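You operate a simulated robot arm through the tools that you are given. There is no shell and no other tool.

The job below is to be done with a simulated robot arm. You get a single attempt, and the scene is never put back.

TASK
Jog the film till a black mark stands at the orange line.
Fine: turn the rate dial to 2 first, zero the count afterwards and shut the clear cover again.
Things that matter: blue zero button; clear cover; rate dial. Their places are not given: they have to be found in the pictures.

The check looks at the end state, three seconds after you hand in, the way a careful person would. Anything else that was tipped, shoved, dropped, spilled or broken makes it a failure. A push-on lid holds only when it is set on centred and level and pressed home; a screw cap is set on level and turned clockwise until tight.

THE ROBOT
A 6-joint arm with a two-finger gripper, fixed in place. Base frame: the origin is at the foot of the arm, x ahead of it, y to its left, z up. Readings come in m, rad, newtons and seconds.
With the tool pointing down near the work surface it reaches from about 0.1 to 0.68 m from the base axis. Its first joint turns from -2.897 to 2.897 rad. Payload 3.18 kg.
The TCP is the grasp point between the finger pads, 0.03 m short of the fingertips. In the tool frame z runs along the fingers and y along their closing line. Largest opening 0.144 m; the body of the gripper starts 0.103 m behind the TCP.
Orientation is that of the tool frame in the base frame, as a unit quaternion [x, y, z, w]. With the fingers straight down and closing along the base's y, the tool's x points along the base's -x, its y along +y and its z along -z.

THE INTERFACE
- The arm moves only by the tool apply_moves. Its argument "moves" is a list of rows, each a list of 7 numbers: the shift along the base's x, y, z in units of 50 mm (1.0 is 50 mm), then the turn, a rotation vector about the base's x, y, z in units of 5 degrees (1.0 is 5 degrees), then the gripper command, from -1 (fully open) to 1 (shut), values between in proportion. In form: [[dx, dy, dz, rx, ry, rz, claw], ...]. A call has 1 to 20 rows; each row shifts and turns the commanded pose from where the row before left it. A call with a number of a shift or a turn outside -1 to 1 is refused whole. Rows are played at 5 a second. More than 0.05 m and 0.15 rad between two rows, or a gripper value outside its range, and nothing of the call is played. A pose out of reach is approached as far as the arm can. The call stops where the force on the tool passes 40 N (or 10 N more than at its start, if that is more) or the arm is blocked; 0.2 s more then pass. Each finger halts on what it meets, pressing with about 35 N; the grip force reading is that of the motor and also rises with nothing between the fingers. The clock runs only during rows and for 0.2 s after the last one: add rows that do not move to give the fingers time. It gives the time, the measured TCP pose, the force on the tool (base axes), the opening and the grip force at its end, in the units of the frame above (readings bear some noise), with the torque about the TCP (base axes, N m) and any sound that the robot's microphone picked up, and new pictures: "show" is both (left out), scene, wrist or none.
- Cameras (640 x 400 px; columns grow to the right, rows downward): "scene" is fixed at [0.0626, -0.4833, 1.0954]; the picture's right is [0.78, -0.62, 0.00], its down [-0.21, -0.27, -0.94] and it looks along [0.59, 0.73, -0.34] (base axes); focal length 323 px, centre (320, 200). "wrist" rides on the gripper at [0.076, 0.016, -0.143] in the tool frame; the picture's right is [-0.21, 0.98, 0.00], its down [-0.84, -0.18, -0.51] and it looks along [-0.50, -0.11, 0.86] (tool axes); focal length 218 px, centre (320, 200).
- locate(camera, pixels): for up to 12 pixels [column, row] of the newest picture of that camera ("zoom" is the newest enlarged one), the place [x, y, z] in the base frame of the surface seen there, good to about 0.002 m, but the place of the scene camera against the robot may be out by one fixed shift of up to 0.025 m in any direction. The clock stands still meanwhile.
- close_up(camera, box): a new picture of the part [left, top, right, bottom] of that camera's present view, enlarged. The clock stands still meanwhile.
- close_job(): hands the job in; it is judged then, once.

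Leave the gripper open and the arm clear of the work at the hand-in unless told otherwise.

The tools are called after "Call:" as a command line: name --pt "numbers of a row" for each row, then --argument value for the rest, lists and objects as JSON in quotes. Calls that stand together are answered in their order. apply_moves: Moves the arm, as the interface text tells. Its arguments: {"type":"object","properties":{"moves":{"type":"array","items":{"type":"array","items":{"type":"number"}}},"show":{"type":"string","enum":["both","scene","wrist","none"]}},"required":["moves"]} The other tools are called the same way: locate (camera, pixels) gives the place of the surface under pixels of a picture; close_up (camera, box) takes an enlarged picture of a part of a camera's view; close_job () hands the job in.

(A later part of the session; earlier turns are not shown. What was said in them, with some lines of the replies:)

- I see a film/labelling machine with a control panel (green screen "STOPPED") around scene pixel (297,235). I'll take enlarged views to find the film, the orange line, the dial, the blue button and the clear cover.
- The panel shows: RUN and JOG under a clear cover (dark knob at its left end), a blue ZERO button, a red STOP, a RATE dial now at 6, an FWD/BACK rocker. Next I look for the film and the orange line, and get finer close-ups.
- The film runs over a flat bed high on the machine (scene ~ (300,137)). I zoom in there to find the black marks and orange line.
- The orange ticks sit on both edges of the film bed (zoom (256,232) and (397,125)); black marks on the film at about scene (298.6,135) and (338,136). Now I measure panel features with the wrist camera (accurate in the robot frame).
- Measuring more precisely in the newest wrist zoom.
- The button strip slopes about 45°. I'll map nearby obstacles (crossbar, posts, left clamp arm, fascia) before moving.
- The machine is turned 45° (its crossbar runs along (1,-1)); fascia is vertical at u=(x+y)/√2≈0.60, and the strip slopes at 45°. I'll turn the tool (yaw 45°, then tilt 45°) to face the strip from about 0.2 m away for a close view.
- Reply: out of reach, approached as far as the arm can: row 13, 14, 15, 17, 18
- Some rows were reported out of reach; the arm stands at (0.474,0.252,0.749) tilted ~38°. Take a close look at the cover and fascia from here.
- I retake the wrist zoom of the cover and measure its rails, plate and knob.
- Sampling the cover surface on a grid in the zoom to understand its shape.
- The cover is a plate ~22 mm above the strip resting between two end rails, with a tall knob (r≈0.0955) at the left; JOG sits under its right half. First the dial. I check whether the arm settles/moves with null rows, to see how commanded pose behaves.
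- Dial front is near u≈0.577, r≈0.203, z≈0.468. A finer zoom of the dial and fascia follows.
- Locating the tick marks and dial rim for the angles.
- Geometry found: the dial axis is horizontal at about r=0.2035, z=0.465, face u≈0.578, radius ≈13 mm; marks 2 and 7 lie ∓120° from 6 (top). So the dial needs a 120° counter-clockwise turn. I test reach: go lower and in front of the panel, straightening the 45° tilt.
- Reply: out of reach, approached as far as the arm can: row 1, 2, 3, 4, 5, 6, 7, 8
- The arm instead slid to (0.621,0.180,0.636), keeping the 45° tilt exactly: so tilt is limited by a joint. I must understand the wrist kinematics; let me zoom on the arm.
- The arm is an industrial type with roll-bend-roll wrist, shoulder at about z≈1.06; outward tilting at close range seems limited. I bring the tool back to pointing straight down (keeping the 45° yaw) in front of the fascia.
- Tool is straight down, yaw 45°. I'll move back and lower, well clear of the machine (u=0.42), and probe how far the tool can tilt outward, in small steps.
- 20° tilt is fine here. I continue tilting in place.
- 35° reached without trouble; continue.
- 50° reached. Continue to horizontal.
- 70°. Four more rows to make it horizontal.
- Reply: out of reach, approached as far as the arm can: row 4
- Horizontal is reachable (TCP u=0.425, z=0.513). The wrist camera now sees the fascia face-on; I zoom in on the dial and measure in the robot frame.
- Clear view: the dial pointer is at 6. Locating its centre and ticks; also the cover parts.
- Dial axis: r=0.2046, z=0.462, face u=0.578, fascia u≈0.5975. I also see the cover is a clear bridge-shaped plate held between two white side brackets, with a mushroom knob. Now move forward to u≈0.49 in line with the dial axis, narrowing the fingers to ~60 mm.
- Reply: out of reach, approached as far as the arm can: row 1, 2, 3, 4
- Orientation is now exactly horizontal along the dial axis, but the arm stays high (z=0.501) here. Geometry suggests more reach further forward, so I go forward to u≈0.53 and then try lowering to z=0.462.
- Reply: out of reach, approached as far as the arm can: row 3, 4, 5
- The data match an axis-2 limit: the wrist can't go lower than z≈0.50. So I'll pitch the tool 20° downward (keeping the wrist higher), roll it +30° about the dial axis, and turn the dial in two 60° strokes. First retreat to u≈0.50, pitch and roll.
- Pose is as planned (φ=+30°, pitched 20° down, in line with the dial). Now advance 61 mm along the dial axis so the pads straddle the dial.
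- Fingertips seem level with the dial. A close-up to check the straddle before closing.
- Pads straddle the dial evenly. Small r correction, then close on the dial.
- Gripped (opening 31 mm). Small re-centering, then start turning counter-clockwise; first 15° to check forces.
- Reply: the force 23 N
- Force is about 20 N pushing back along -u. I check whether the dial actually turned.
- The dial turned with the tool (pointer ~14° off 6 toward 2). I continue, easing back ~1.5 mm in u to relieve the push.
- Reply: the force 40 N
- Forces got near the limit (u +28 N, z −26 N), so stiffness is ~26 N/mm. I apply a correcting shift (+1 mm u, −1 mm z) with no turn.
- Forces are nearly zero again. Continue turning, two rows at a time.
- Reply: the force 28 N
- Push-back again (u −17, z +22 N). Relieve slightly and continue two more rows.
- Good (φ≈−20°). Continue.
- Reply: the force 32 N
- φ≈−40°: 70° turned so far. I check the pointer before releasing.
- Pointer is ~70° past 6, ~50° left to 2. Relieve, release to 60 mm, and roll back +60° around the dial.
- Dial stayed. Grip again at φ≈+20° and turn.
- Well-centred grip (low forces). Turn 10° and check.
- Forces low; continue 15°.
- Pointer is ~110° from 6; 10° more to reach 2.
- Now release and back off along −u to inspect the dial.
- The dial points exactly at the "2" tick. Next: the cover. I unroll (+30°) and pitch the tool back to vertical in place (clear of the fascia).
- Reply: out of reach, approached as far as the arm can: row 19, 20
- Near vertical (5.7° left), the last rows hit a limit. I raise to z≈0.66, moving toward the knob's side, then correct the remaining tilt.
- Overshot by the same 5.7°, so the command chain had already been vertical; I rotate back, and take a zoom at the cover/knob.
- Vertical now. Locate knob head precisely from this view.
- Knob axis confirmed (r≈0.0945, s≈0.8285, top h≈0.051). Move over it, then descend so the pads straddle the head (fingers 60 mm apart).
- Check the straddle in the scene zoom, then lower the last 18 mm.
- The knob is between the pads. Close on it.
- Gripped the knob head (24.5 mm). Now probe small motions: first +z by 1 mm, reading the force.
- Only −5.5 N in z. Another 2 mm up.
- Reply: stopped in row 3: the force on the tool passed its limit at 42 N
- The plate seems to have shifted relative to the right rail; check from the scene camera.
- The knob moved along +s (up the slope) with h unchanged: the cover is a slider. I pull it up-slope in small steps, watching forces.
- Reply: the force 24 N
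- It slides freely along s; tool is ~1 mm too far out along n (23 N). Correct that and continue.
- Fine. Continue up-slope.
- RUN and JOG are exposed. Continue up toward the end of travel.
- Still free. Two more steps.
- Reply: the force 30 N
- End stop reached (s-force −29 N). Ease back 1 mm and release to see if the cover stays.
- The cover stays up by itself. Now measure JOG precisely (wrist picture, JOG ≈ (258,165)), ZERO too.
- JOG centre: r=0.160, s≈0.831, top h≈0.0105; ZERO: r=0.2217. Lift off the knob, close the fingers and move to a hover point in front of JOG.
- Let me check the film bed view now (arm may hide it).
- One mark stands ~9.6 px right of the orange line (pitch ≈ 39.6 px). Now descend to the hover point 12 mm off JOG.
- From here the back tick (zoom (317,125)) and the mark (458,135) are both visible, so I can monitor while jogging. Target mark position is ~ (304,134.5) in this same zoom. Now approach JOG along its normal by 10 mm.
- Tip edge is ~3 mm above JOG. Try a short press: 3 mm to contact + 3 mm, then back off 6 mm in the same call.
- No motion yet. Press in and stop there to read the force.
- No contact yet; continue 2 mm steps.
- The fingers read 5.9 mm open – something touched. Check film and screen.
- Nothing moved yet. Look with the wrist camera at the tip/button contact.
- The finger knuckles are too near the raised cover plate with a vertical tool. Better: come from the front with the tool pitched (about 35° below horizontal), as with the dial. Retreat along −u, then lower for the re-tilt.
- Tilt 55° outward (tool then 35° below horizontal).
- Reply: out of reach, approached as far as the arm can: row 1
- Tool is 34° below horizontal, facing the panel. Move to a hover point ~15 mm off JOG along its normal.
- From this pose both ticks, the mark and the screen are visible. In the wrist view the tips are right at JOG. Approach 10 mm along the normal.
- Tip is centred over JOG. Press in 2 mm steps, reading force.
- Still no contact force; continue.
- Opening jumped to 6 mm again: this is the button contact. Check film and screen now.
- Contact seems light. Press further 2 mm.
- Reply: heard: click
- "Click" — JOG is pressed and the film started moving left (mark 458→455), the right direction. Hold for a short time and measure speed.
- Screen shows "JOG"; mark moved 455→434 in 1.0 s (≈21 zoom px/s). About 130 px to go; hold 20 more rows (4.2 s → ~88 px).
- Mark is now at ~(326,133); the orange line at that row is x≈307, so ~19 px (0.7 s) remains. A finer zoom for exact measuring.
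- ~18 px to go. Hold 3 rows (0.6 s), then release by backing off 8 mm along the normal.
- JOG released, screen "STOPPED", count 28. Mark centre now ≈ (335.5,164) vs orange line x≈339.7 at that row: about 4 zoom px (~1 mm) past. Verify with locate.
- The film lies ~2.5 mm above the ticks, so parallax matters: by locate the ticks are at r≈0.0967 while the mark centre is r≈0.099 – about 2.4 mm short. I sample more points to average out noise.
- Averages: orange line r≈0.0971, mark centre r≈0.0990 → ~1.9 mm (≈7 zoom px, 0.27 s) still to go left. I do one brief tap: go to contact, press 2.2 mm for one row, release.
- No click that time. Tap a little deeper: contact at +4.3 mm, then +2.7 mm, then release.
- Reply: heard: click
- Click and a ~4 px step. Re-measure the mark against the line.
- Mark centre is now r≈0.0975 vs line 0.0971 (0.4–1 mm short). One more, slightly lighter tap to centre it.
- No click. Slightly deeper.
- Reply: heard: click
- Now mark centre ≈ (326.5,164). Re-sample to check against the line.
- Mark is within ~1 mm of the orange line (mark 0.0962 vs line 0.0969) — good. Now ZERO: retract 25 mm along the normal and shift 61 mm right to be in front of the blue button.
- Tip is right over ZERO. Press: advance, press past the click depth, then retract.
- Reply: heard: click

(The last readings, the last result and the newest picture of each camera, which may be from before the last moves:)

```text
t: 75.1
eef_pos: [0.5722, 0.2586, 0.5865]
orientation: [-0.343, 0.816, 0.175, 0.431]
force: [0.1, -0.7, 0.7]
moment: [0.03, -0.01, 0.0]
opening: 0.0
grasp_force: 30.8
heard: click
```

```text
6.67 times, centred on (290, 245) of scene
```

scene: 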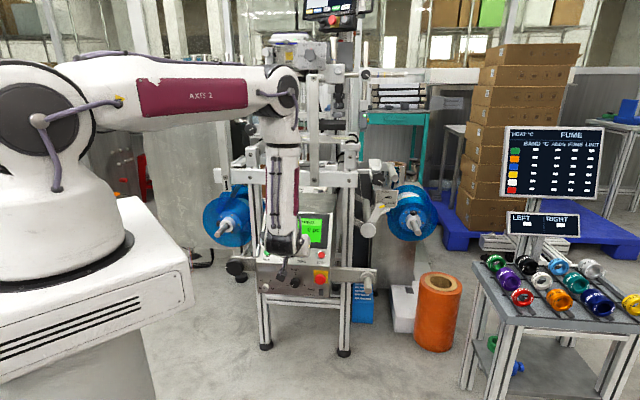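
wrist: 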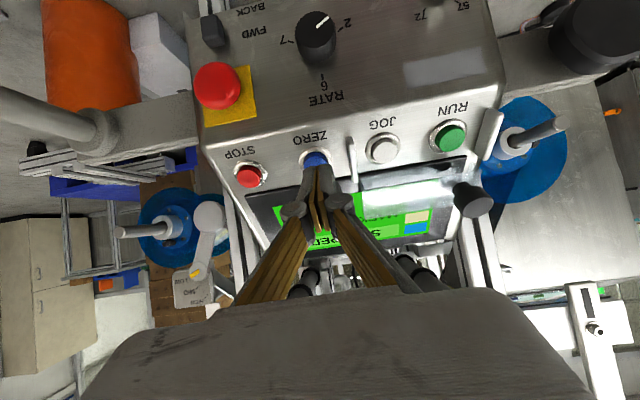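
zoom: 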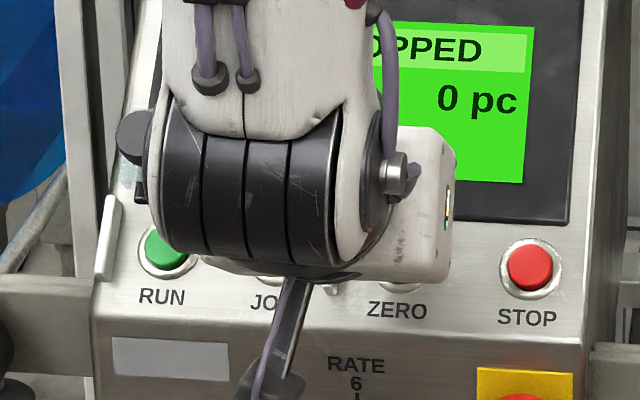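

Count reads "0 pc". Now the cover: I approach the knob from below along the panel with the current pitch. Retract slightly, move left to r≈0.095 at s≈0.82 and open the fingers to 60 mm.

Call:
apply_moves --pt "-0.1 -0.1 0.1414 0 0 0 1" --pt "-0.464 0.4325 -0.035 0 0 0 1" --pt "-0.464 0.4325 -0.035 0 0 0 1" --pt "-0.464 0.4325 -0.035 0 0 0 1" --pt "-0.464 0.4325 -0.035 0 0 0 0.167" --pt "0 0 0 0 0 0 0.167" --show "both"

Call:
close_up --camera "wrist" --box '[240, 110, 400, 240]'

```text
t: 76.5
eef_pos: [0.4745, 0.3389, 0.5896]
orientation: [-0.343, 0.815, 0.176, 0.432]
force: [0.0, -0.2, -0.5]
moment: [0.01, -0.01, 0.01]
opening: 0.06
grasp_force: 0.1
```

scene: 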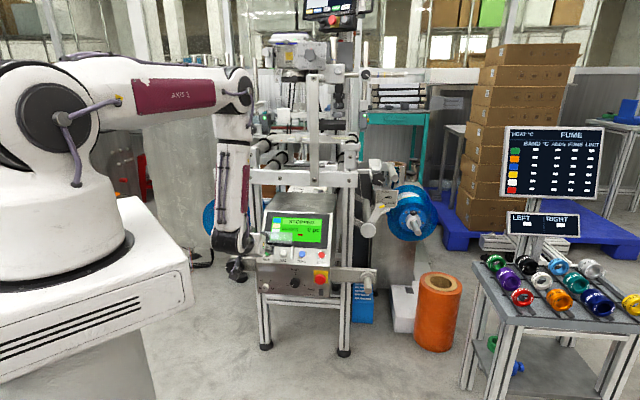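
wrist: 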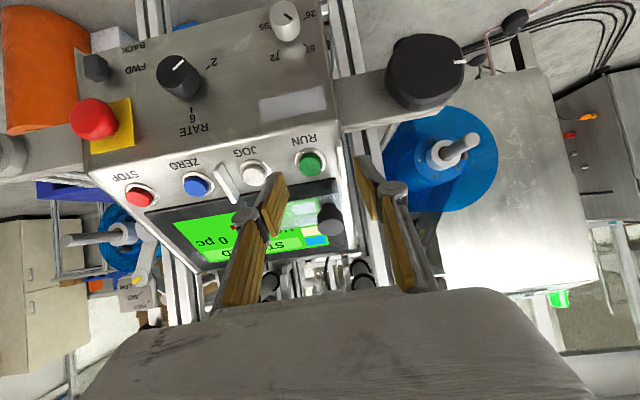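

```text
3.08 times, centred on (320, 175) of wrist
```

zoom: 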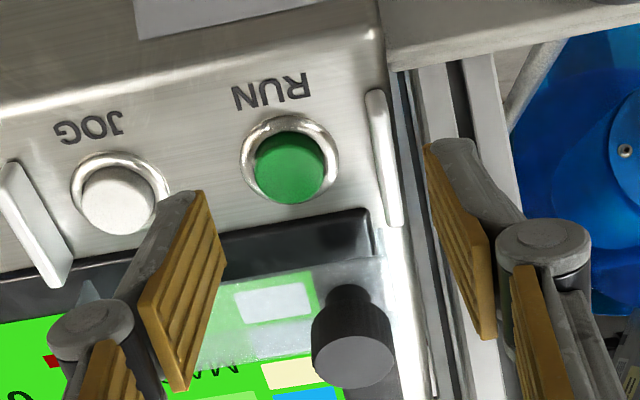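

Knob lies between the fingers, up-slope. Locate it from here.

Call:
locate --camera "zoom" --pixels '[[352, 362], [325, 362], [380, 355], [352, 345], [352, 380], [352, 300], [285, 155], [260, 280]]'

```text
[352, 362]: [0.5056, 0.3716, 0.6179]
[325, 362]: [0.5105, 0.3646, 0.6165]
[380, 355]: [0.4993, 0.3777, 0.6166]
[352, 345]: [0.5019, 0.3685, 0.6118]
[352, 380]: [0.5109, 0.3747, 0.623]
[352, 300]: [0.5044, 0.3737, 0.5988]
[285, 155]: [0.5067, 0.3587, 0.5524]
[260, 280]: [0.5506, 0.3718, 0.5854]
```

Knob head at s≈0.876, r≈0.0948. Slide the open fingers up-slope around it.

Call:
apply_moves --pt "0.1807 0.19 0.2 0 0 0 0.167" --pt "0.1807 0.19 0.2 0 0 0 0.167" --pt "0.1807 0.19 0.2 0 0 0 0.167" --show "both"

Call:
close_up --camera "wrist" --box '[240, 110, 400, 240]'

```text
t: 77.3
eef_pos: [0.5001, 0.367, 0.615]
orientation: [-0.344, 0.816, 0.175, 0.431]
force: [0.8, -0.6, -0.3]
moment: [-0.01, 0.04, -0.02]
opening: 0.06
grasp_force: 0.0
```

scene: 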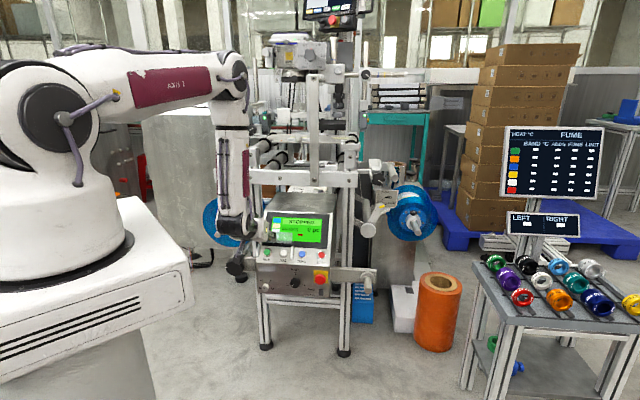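
wrist: 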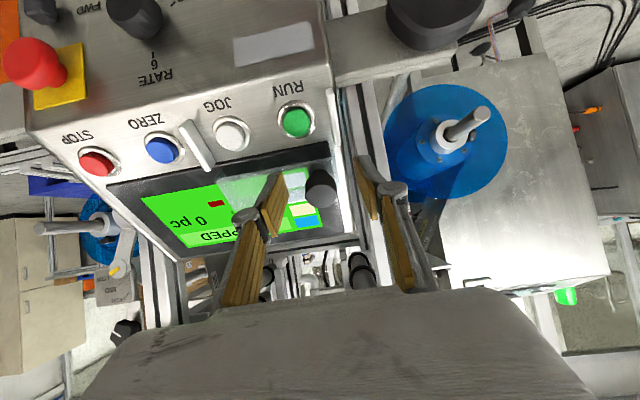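

```text
3.08 times, centred on (320, 175) of wrist
```

zoom: 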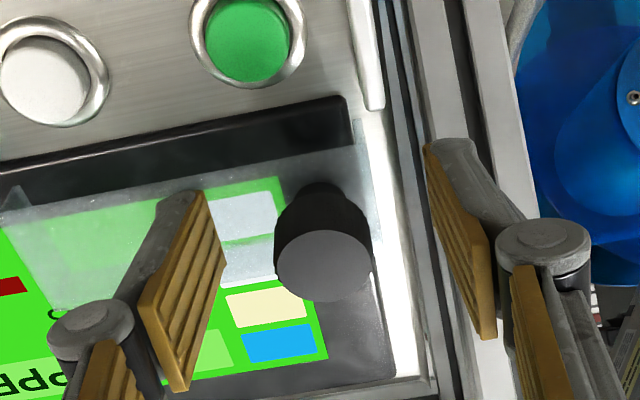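

Pads straddle the knob head. Close on it.

Call:
apply_moves --pt "0 0 0 0 0 0 1" --pt "0 0 0 0 0 0 1" --pt "0 0 0 0 0 0 1" --show "wrist"

```text
t: 78.1
eef_pos: [0.5004, 0.3666, 0.6154]
orientation: [-0.344, 0.816, 0.176, 0.431]
force: [2.6, 0.6, -2.4]
moment: [-0.08, 0.14, 0.0]
opening: 0.0246
grasp_force: 45.3
```

wrist: 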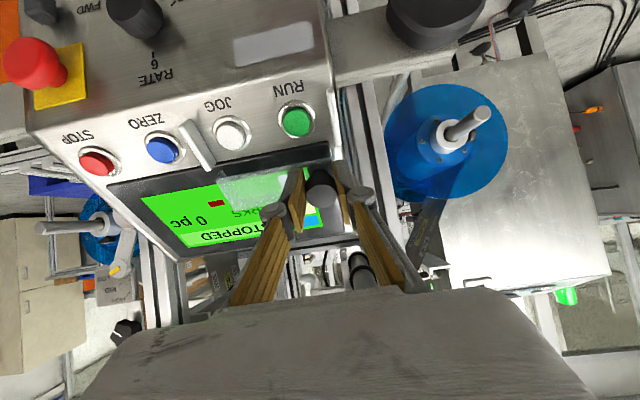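

Gripped (24.6 mm). Slide down-slope in steps with force checks.

Call:
apply_moves --pt "-0.05 -0.05 -0.0707 0 0 0 1" --pt "-0.05 -0.05 -0.0707 0 0 0 1" --show "none"

```text
t: 78.7
eef_pos: [0.4978, 0.3624, 0.6089]
orientation: [-0.344, 0.815, 0.176, 0.432]
force: [-12.4, -3.8, 11.1]
moment: [0.18, -0.02, 0.09]
opening: 0.0244
grasp_force: 44.9
```

Slides freely (only ~16 N normal push). Adjust slightly and go on.

Call:
apply_moves --pt "-0.058 -0.052 -0.0637 0 0 0 1" --pt "-0.05 -0.05 -0.0707 0 0 0 1" --pt "-0.05 -0.05 -0.0707 0 0 0 1" --show "none"

```text
t: 79.5
eef_pos: [0.489, 0.354, 0.5999]
orientation: [-0.344, 0.815, 0.176, 0.431]
force: [5.6, 16.1, -15.7]
moment: [0.26, -0.14, 0.15]
opening: 0.0248
grasp_force: 44.9
```

Continue with small corrections.

Call:
apply_moves --pt "-0.047 -0.041 -0.0787 0 0 0 1" --pt "-0.05 -0.05 -0.0707 0 0 0 1" --pt "-0.05 -0.05 -0.0707 0 0 0 1" --show "none"

```text
t: 80.3
eef_pos: [0.4804, 0.3466, 0.5879]
orientation: [-0.341, 0.817, 0.174, 0.432]
force: [7.3, -5.0, -2.1]
moment: [-0.25, 0.26, -0.1]
opening: 0.0246
grasp_force: 44.6
```

40 mm done, ~8 mm left. Continue gently.

Call:
apply_moves --pt "-0.048 -0.052 -0.0707 0 0 0 1" --pt "-0.02 -0.02 -0.0283 0 0 0 1" --show "none"

```text
t: 80.9
eef_pos: [0.4783, 0.3445, 0.583]
orientation: [-0.342, 0.816, 0.175, 0.432]
force: [2.8, -17.8, 7.3]
moment: [0.0, -0.12, -0.26]
opening: 0.0248
grasp_force: 45.2
```

Not at the stop yet (s-force small). Small further steps.

Call:
apply_moves --pt "-0.017 -0.032 -0.0223 0 0 0 1" --pt "0 0 0 0 0 0 1" --show "none"

Call:
close_up --camera "scene" --box '[250, 215, 330, 275]'

```text
t: 81.5
eef_pos: [0.478, 0.3418, 0.5813]
orientation: [-0.343, 0.816, 0.176, 0.431]
force: [-2.6, -23.3, 17.6]
moment: [0.01, -0.15, -0.25]
opening: 0.0245
grasp_force: 45.0
```

```text
6.67 times, centred on (290, 245) of scene
```

zoom: 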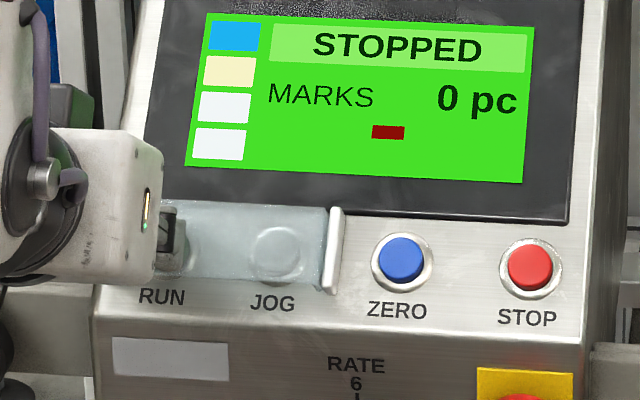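

Plate seems back over the buttons. Press 2 mm more down-slope (with normal relief) to make sure it's at its stop.

Call:
apply_moves --pt "-0.022 -0.036 -0.0156 0 0 0 1" --pt "0 0 0 0 0 0 1" --show "none"

```text
t: 82.1
eef_pos: [0.4764, 0.3423, 0.5811]
orientation: [-0.343, 0.815, 0.176, 0.433]
force: [20.0, 7.3, -8.1]
moment: [-0.05, -0.1, -0.11]
opening: 0.0248
grasp_force: 44.9
```

s-force +8 N: reaching the lower stop. One more mm with n correction.

Call:
apply_moves --pt "0.0 -0.007 -0.022 0 0 0 1" --pt "0 0 0 0 0 0 1" --show "none"

```text
t: 82.7
eef_pos: [0.4756, 0.3422, 0.581]
orientation: [-0.344, 0.814, 0.176, 0.433]
force: [11.7, 14.1, 5.1]
moment: [0.15, -0.1, 0.11]
opening: 0.0247
grasp_force: 45.2
```

s-force +16 N: the cover is at its lower stop. Release and back out (outward and down), clear of the knob.

Call:
apply_moves --pt "0 0 0 0 0 0 0.167" --pt "0 0 0 0 0 0 0.167" --pt "-0.2 -0.2 0 0 0 0 0.167" --pt "-0.3 -0.3 -0.3 0 0 0 0.167" --pt "-0.4 -0.4 -0.5 0 0 0 0.167" --pt "-0.3 -0.3 -0.5 0 0 0 0.167" --show "both"

Call:
close_up --camera "scene" --box '[250, 225, 330, 285]'

Call:
close_up --camera "wrist" --box '[230, 120, 400, 240]'

```text
t: 84.1
eef_pos: [0.4136, 0.2836, 0.5187]
orientation: [-0.344, 0.815, 0.176, 0.431]
force: [0.1, -0.2, -0.4]
moment: [-0.05, 0.0, 0.01]
opening: 0.0598
grasp_force: 0.0
```

scene: 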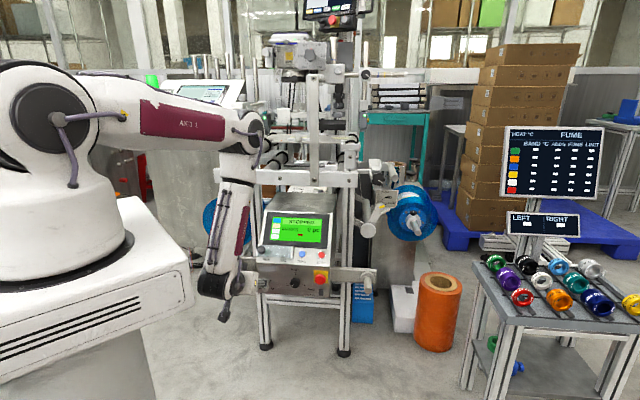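
wrist: 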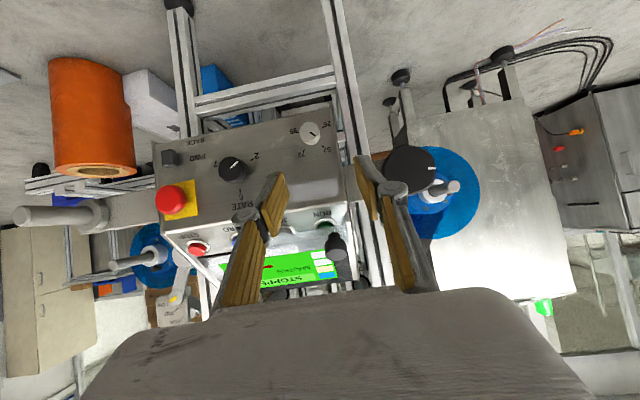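

```text
6.67 times, centred on (290, 255) of scene
```

zoom: 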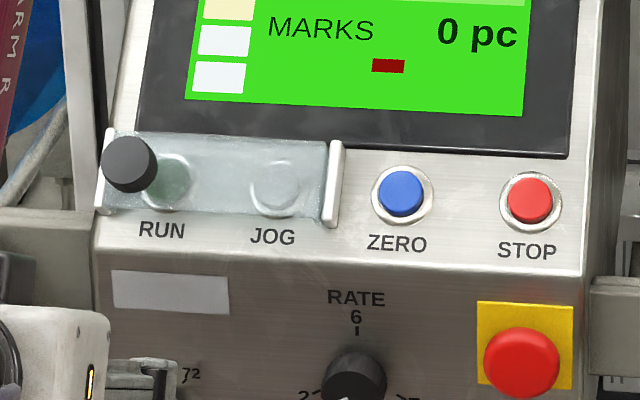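

```text
3.33 times, centred on (315, 180) of wrist
```

zoom: 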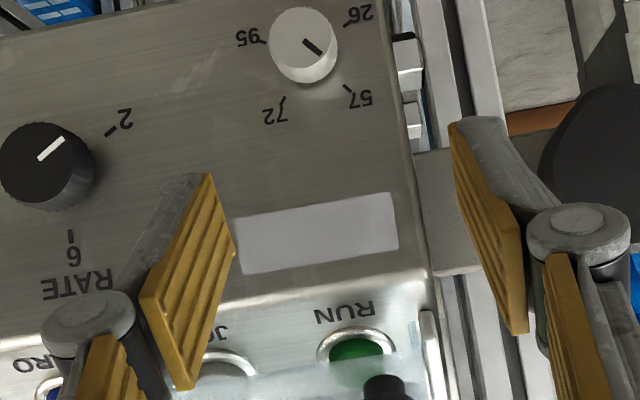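

Cover shut as originally, count 0, STOPPED, dial pointer at 2. Verify the film mark and knob/dial positions with the arm out of the way.

Call:
close_up --camera "scene" --box '[278, 131, 298, 143]'

Call:
locate --camera "scene" --pixels '[[261.4, 249.4], [275, 255], [285, 256], [300, 251]]'

Call:
locate --camera "wrist" --pixels '[[336, 254], [336, 258], [330, 254], [341, 254]]'

Call:
close_up --camera "scene" --box '[260, 235, 320, 290]'

```text
16.00 times, centred on (288, 137) of scene
```

zoom: 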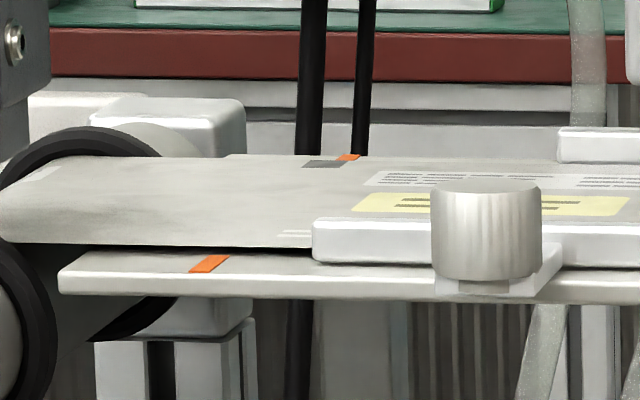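

```text
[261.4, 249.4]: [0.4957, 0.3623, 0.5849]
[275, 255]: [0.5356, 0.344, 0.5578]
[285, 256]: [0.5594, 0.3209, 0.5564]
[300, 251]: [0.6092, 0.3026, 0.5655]
```

```text
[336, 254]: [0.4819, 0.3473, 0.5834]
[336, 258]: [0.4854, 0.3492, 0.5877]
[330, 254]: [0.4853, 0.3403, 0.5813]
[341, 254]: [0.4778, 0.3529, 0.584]
```

```text
7.27 times, centred on (290, 262) of scene
```

zoom: 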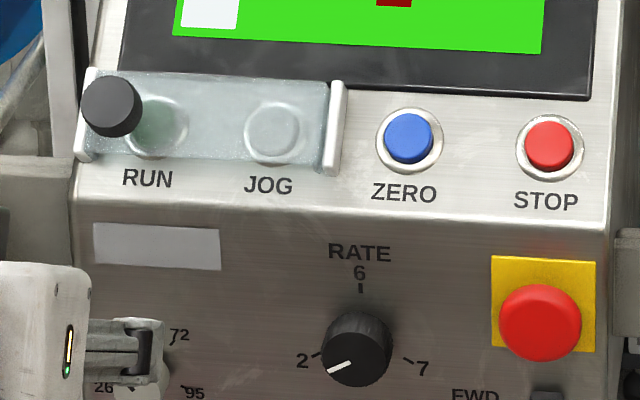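

Everything checks: dial at 2, cover knob back at its original place (s=0.827), count 0, mark at the orange line. Now move the arm back clear of the machine and open the gripper.

Call:
apply_moves --pt "0.26 -0.759 -0.125 0 0 0 0.167" --pt "0.26 -0.759 -0.125 0 0 0 0.167" --pt "0.26 -0.759 -0.125 0 0 0 0.167" --pt "0 0 0 0 0 0 -1" --pt "0 0 0 0 0 0 -1" --pt "0 0 0 0 0 0 -1" --show "both"

Call:
close_up --camera "scene" --box '[250, 205, 340, 300]'

```text
t: 85.5
eef_pos: [0.4517, 0.1668, 0.4968]
orientation: [-0.343, 0.816, 0.175, 0.431]
force: [0.3, -0.3, -0.5]
moment: [0.06, -0.02, 0.02]
opening: 0.1441
grasp_force: 0.0
```

scene: 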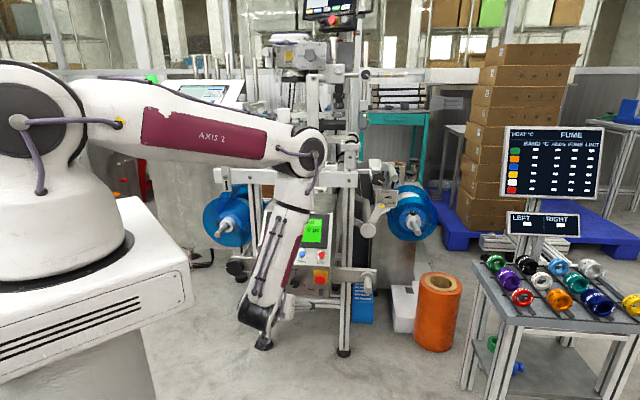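
wrist: 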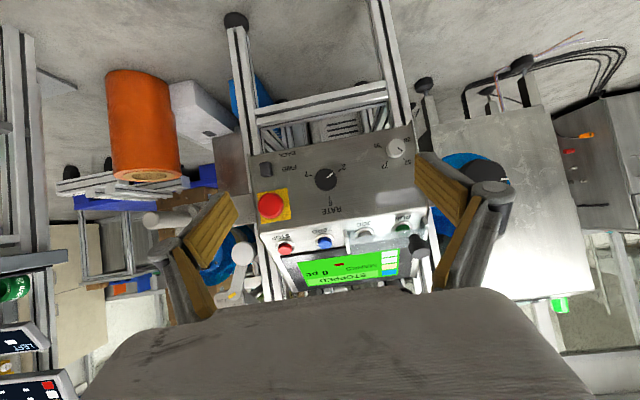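

```text
4.21 times, centred on (295, 252) of scene
```

zoom: 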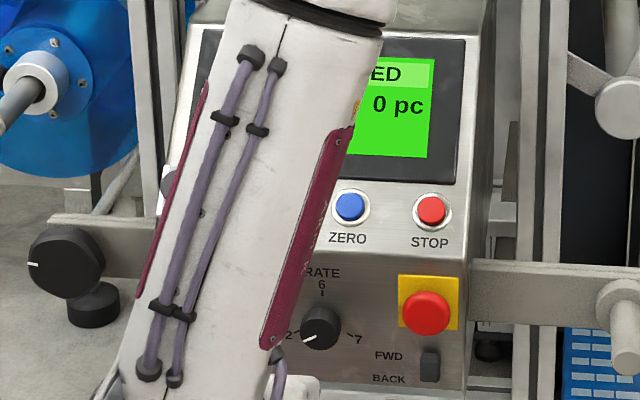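

All states are as asked: dial at 2, mark at the orange line, count 0, cover shut, STOPPED; the gripper is open (144 mm) and clear of the machine, forces ~0. (The left handwheel turned only because it follows the film drive.) Handing in.

Call:
close_job

```text
The job is handed in.
```

I finished all four steps and handed the job in; the result of the check has not come back.

- **Rate dial:** turned from 6 to 2. The pointer lines up with the 2 tick.
- **Film:** jogged left until a black mark stood at the orange line. My measurements put the mark's centre within about 1 mm of the line, slightly past it. The film sits about 2.5 mm above the orange ticks, so I corrected for the viewing angle.
- **Count:** the screen reads 0 pc and STOPPED after pressing the blue zero button.
- **Cover:** slid back down to its stop over RUN and JOG, with the knob where it started.

The black handwheel on the left of the panel now points about 90° away from where it did at the start. I did not touch it. The amount matches the film travel, so it appears to follow the film drive.

The arm is about 14 cm in front of the panel with the gripper fully open.
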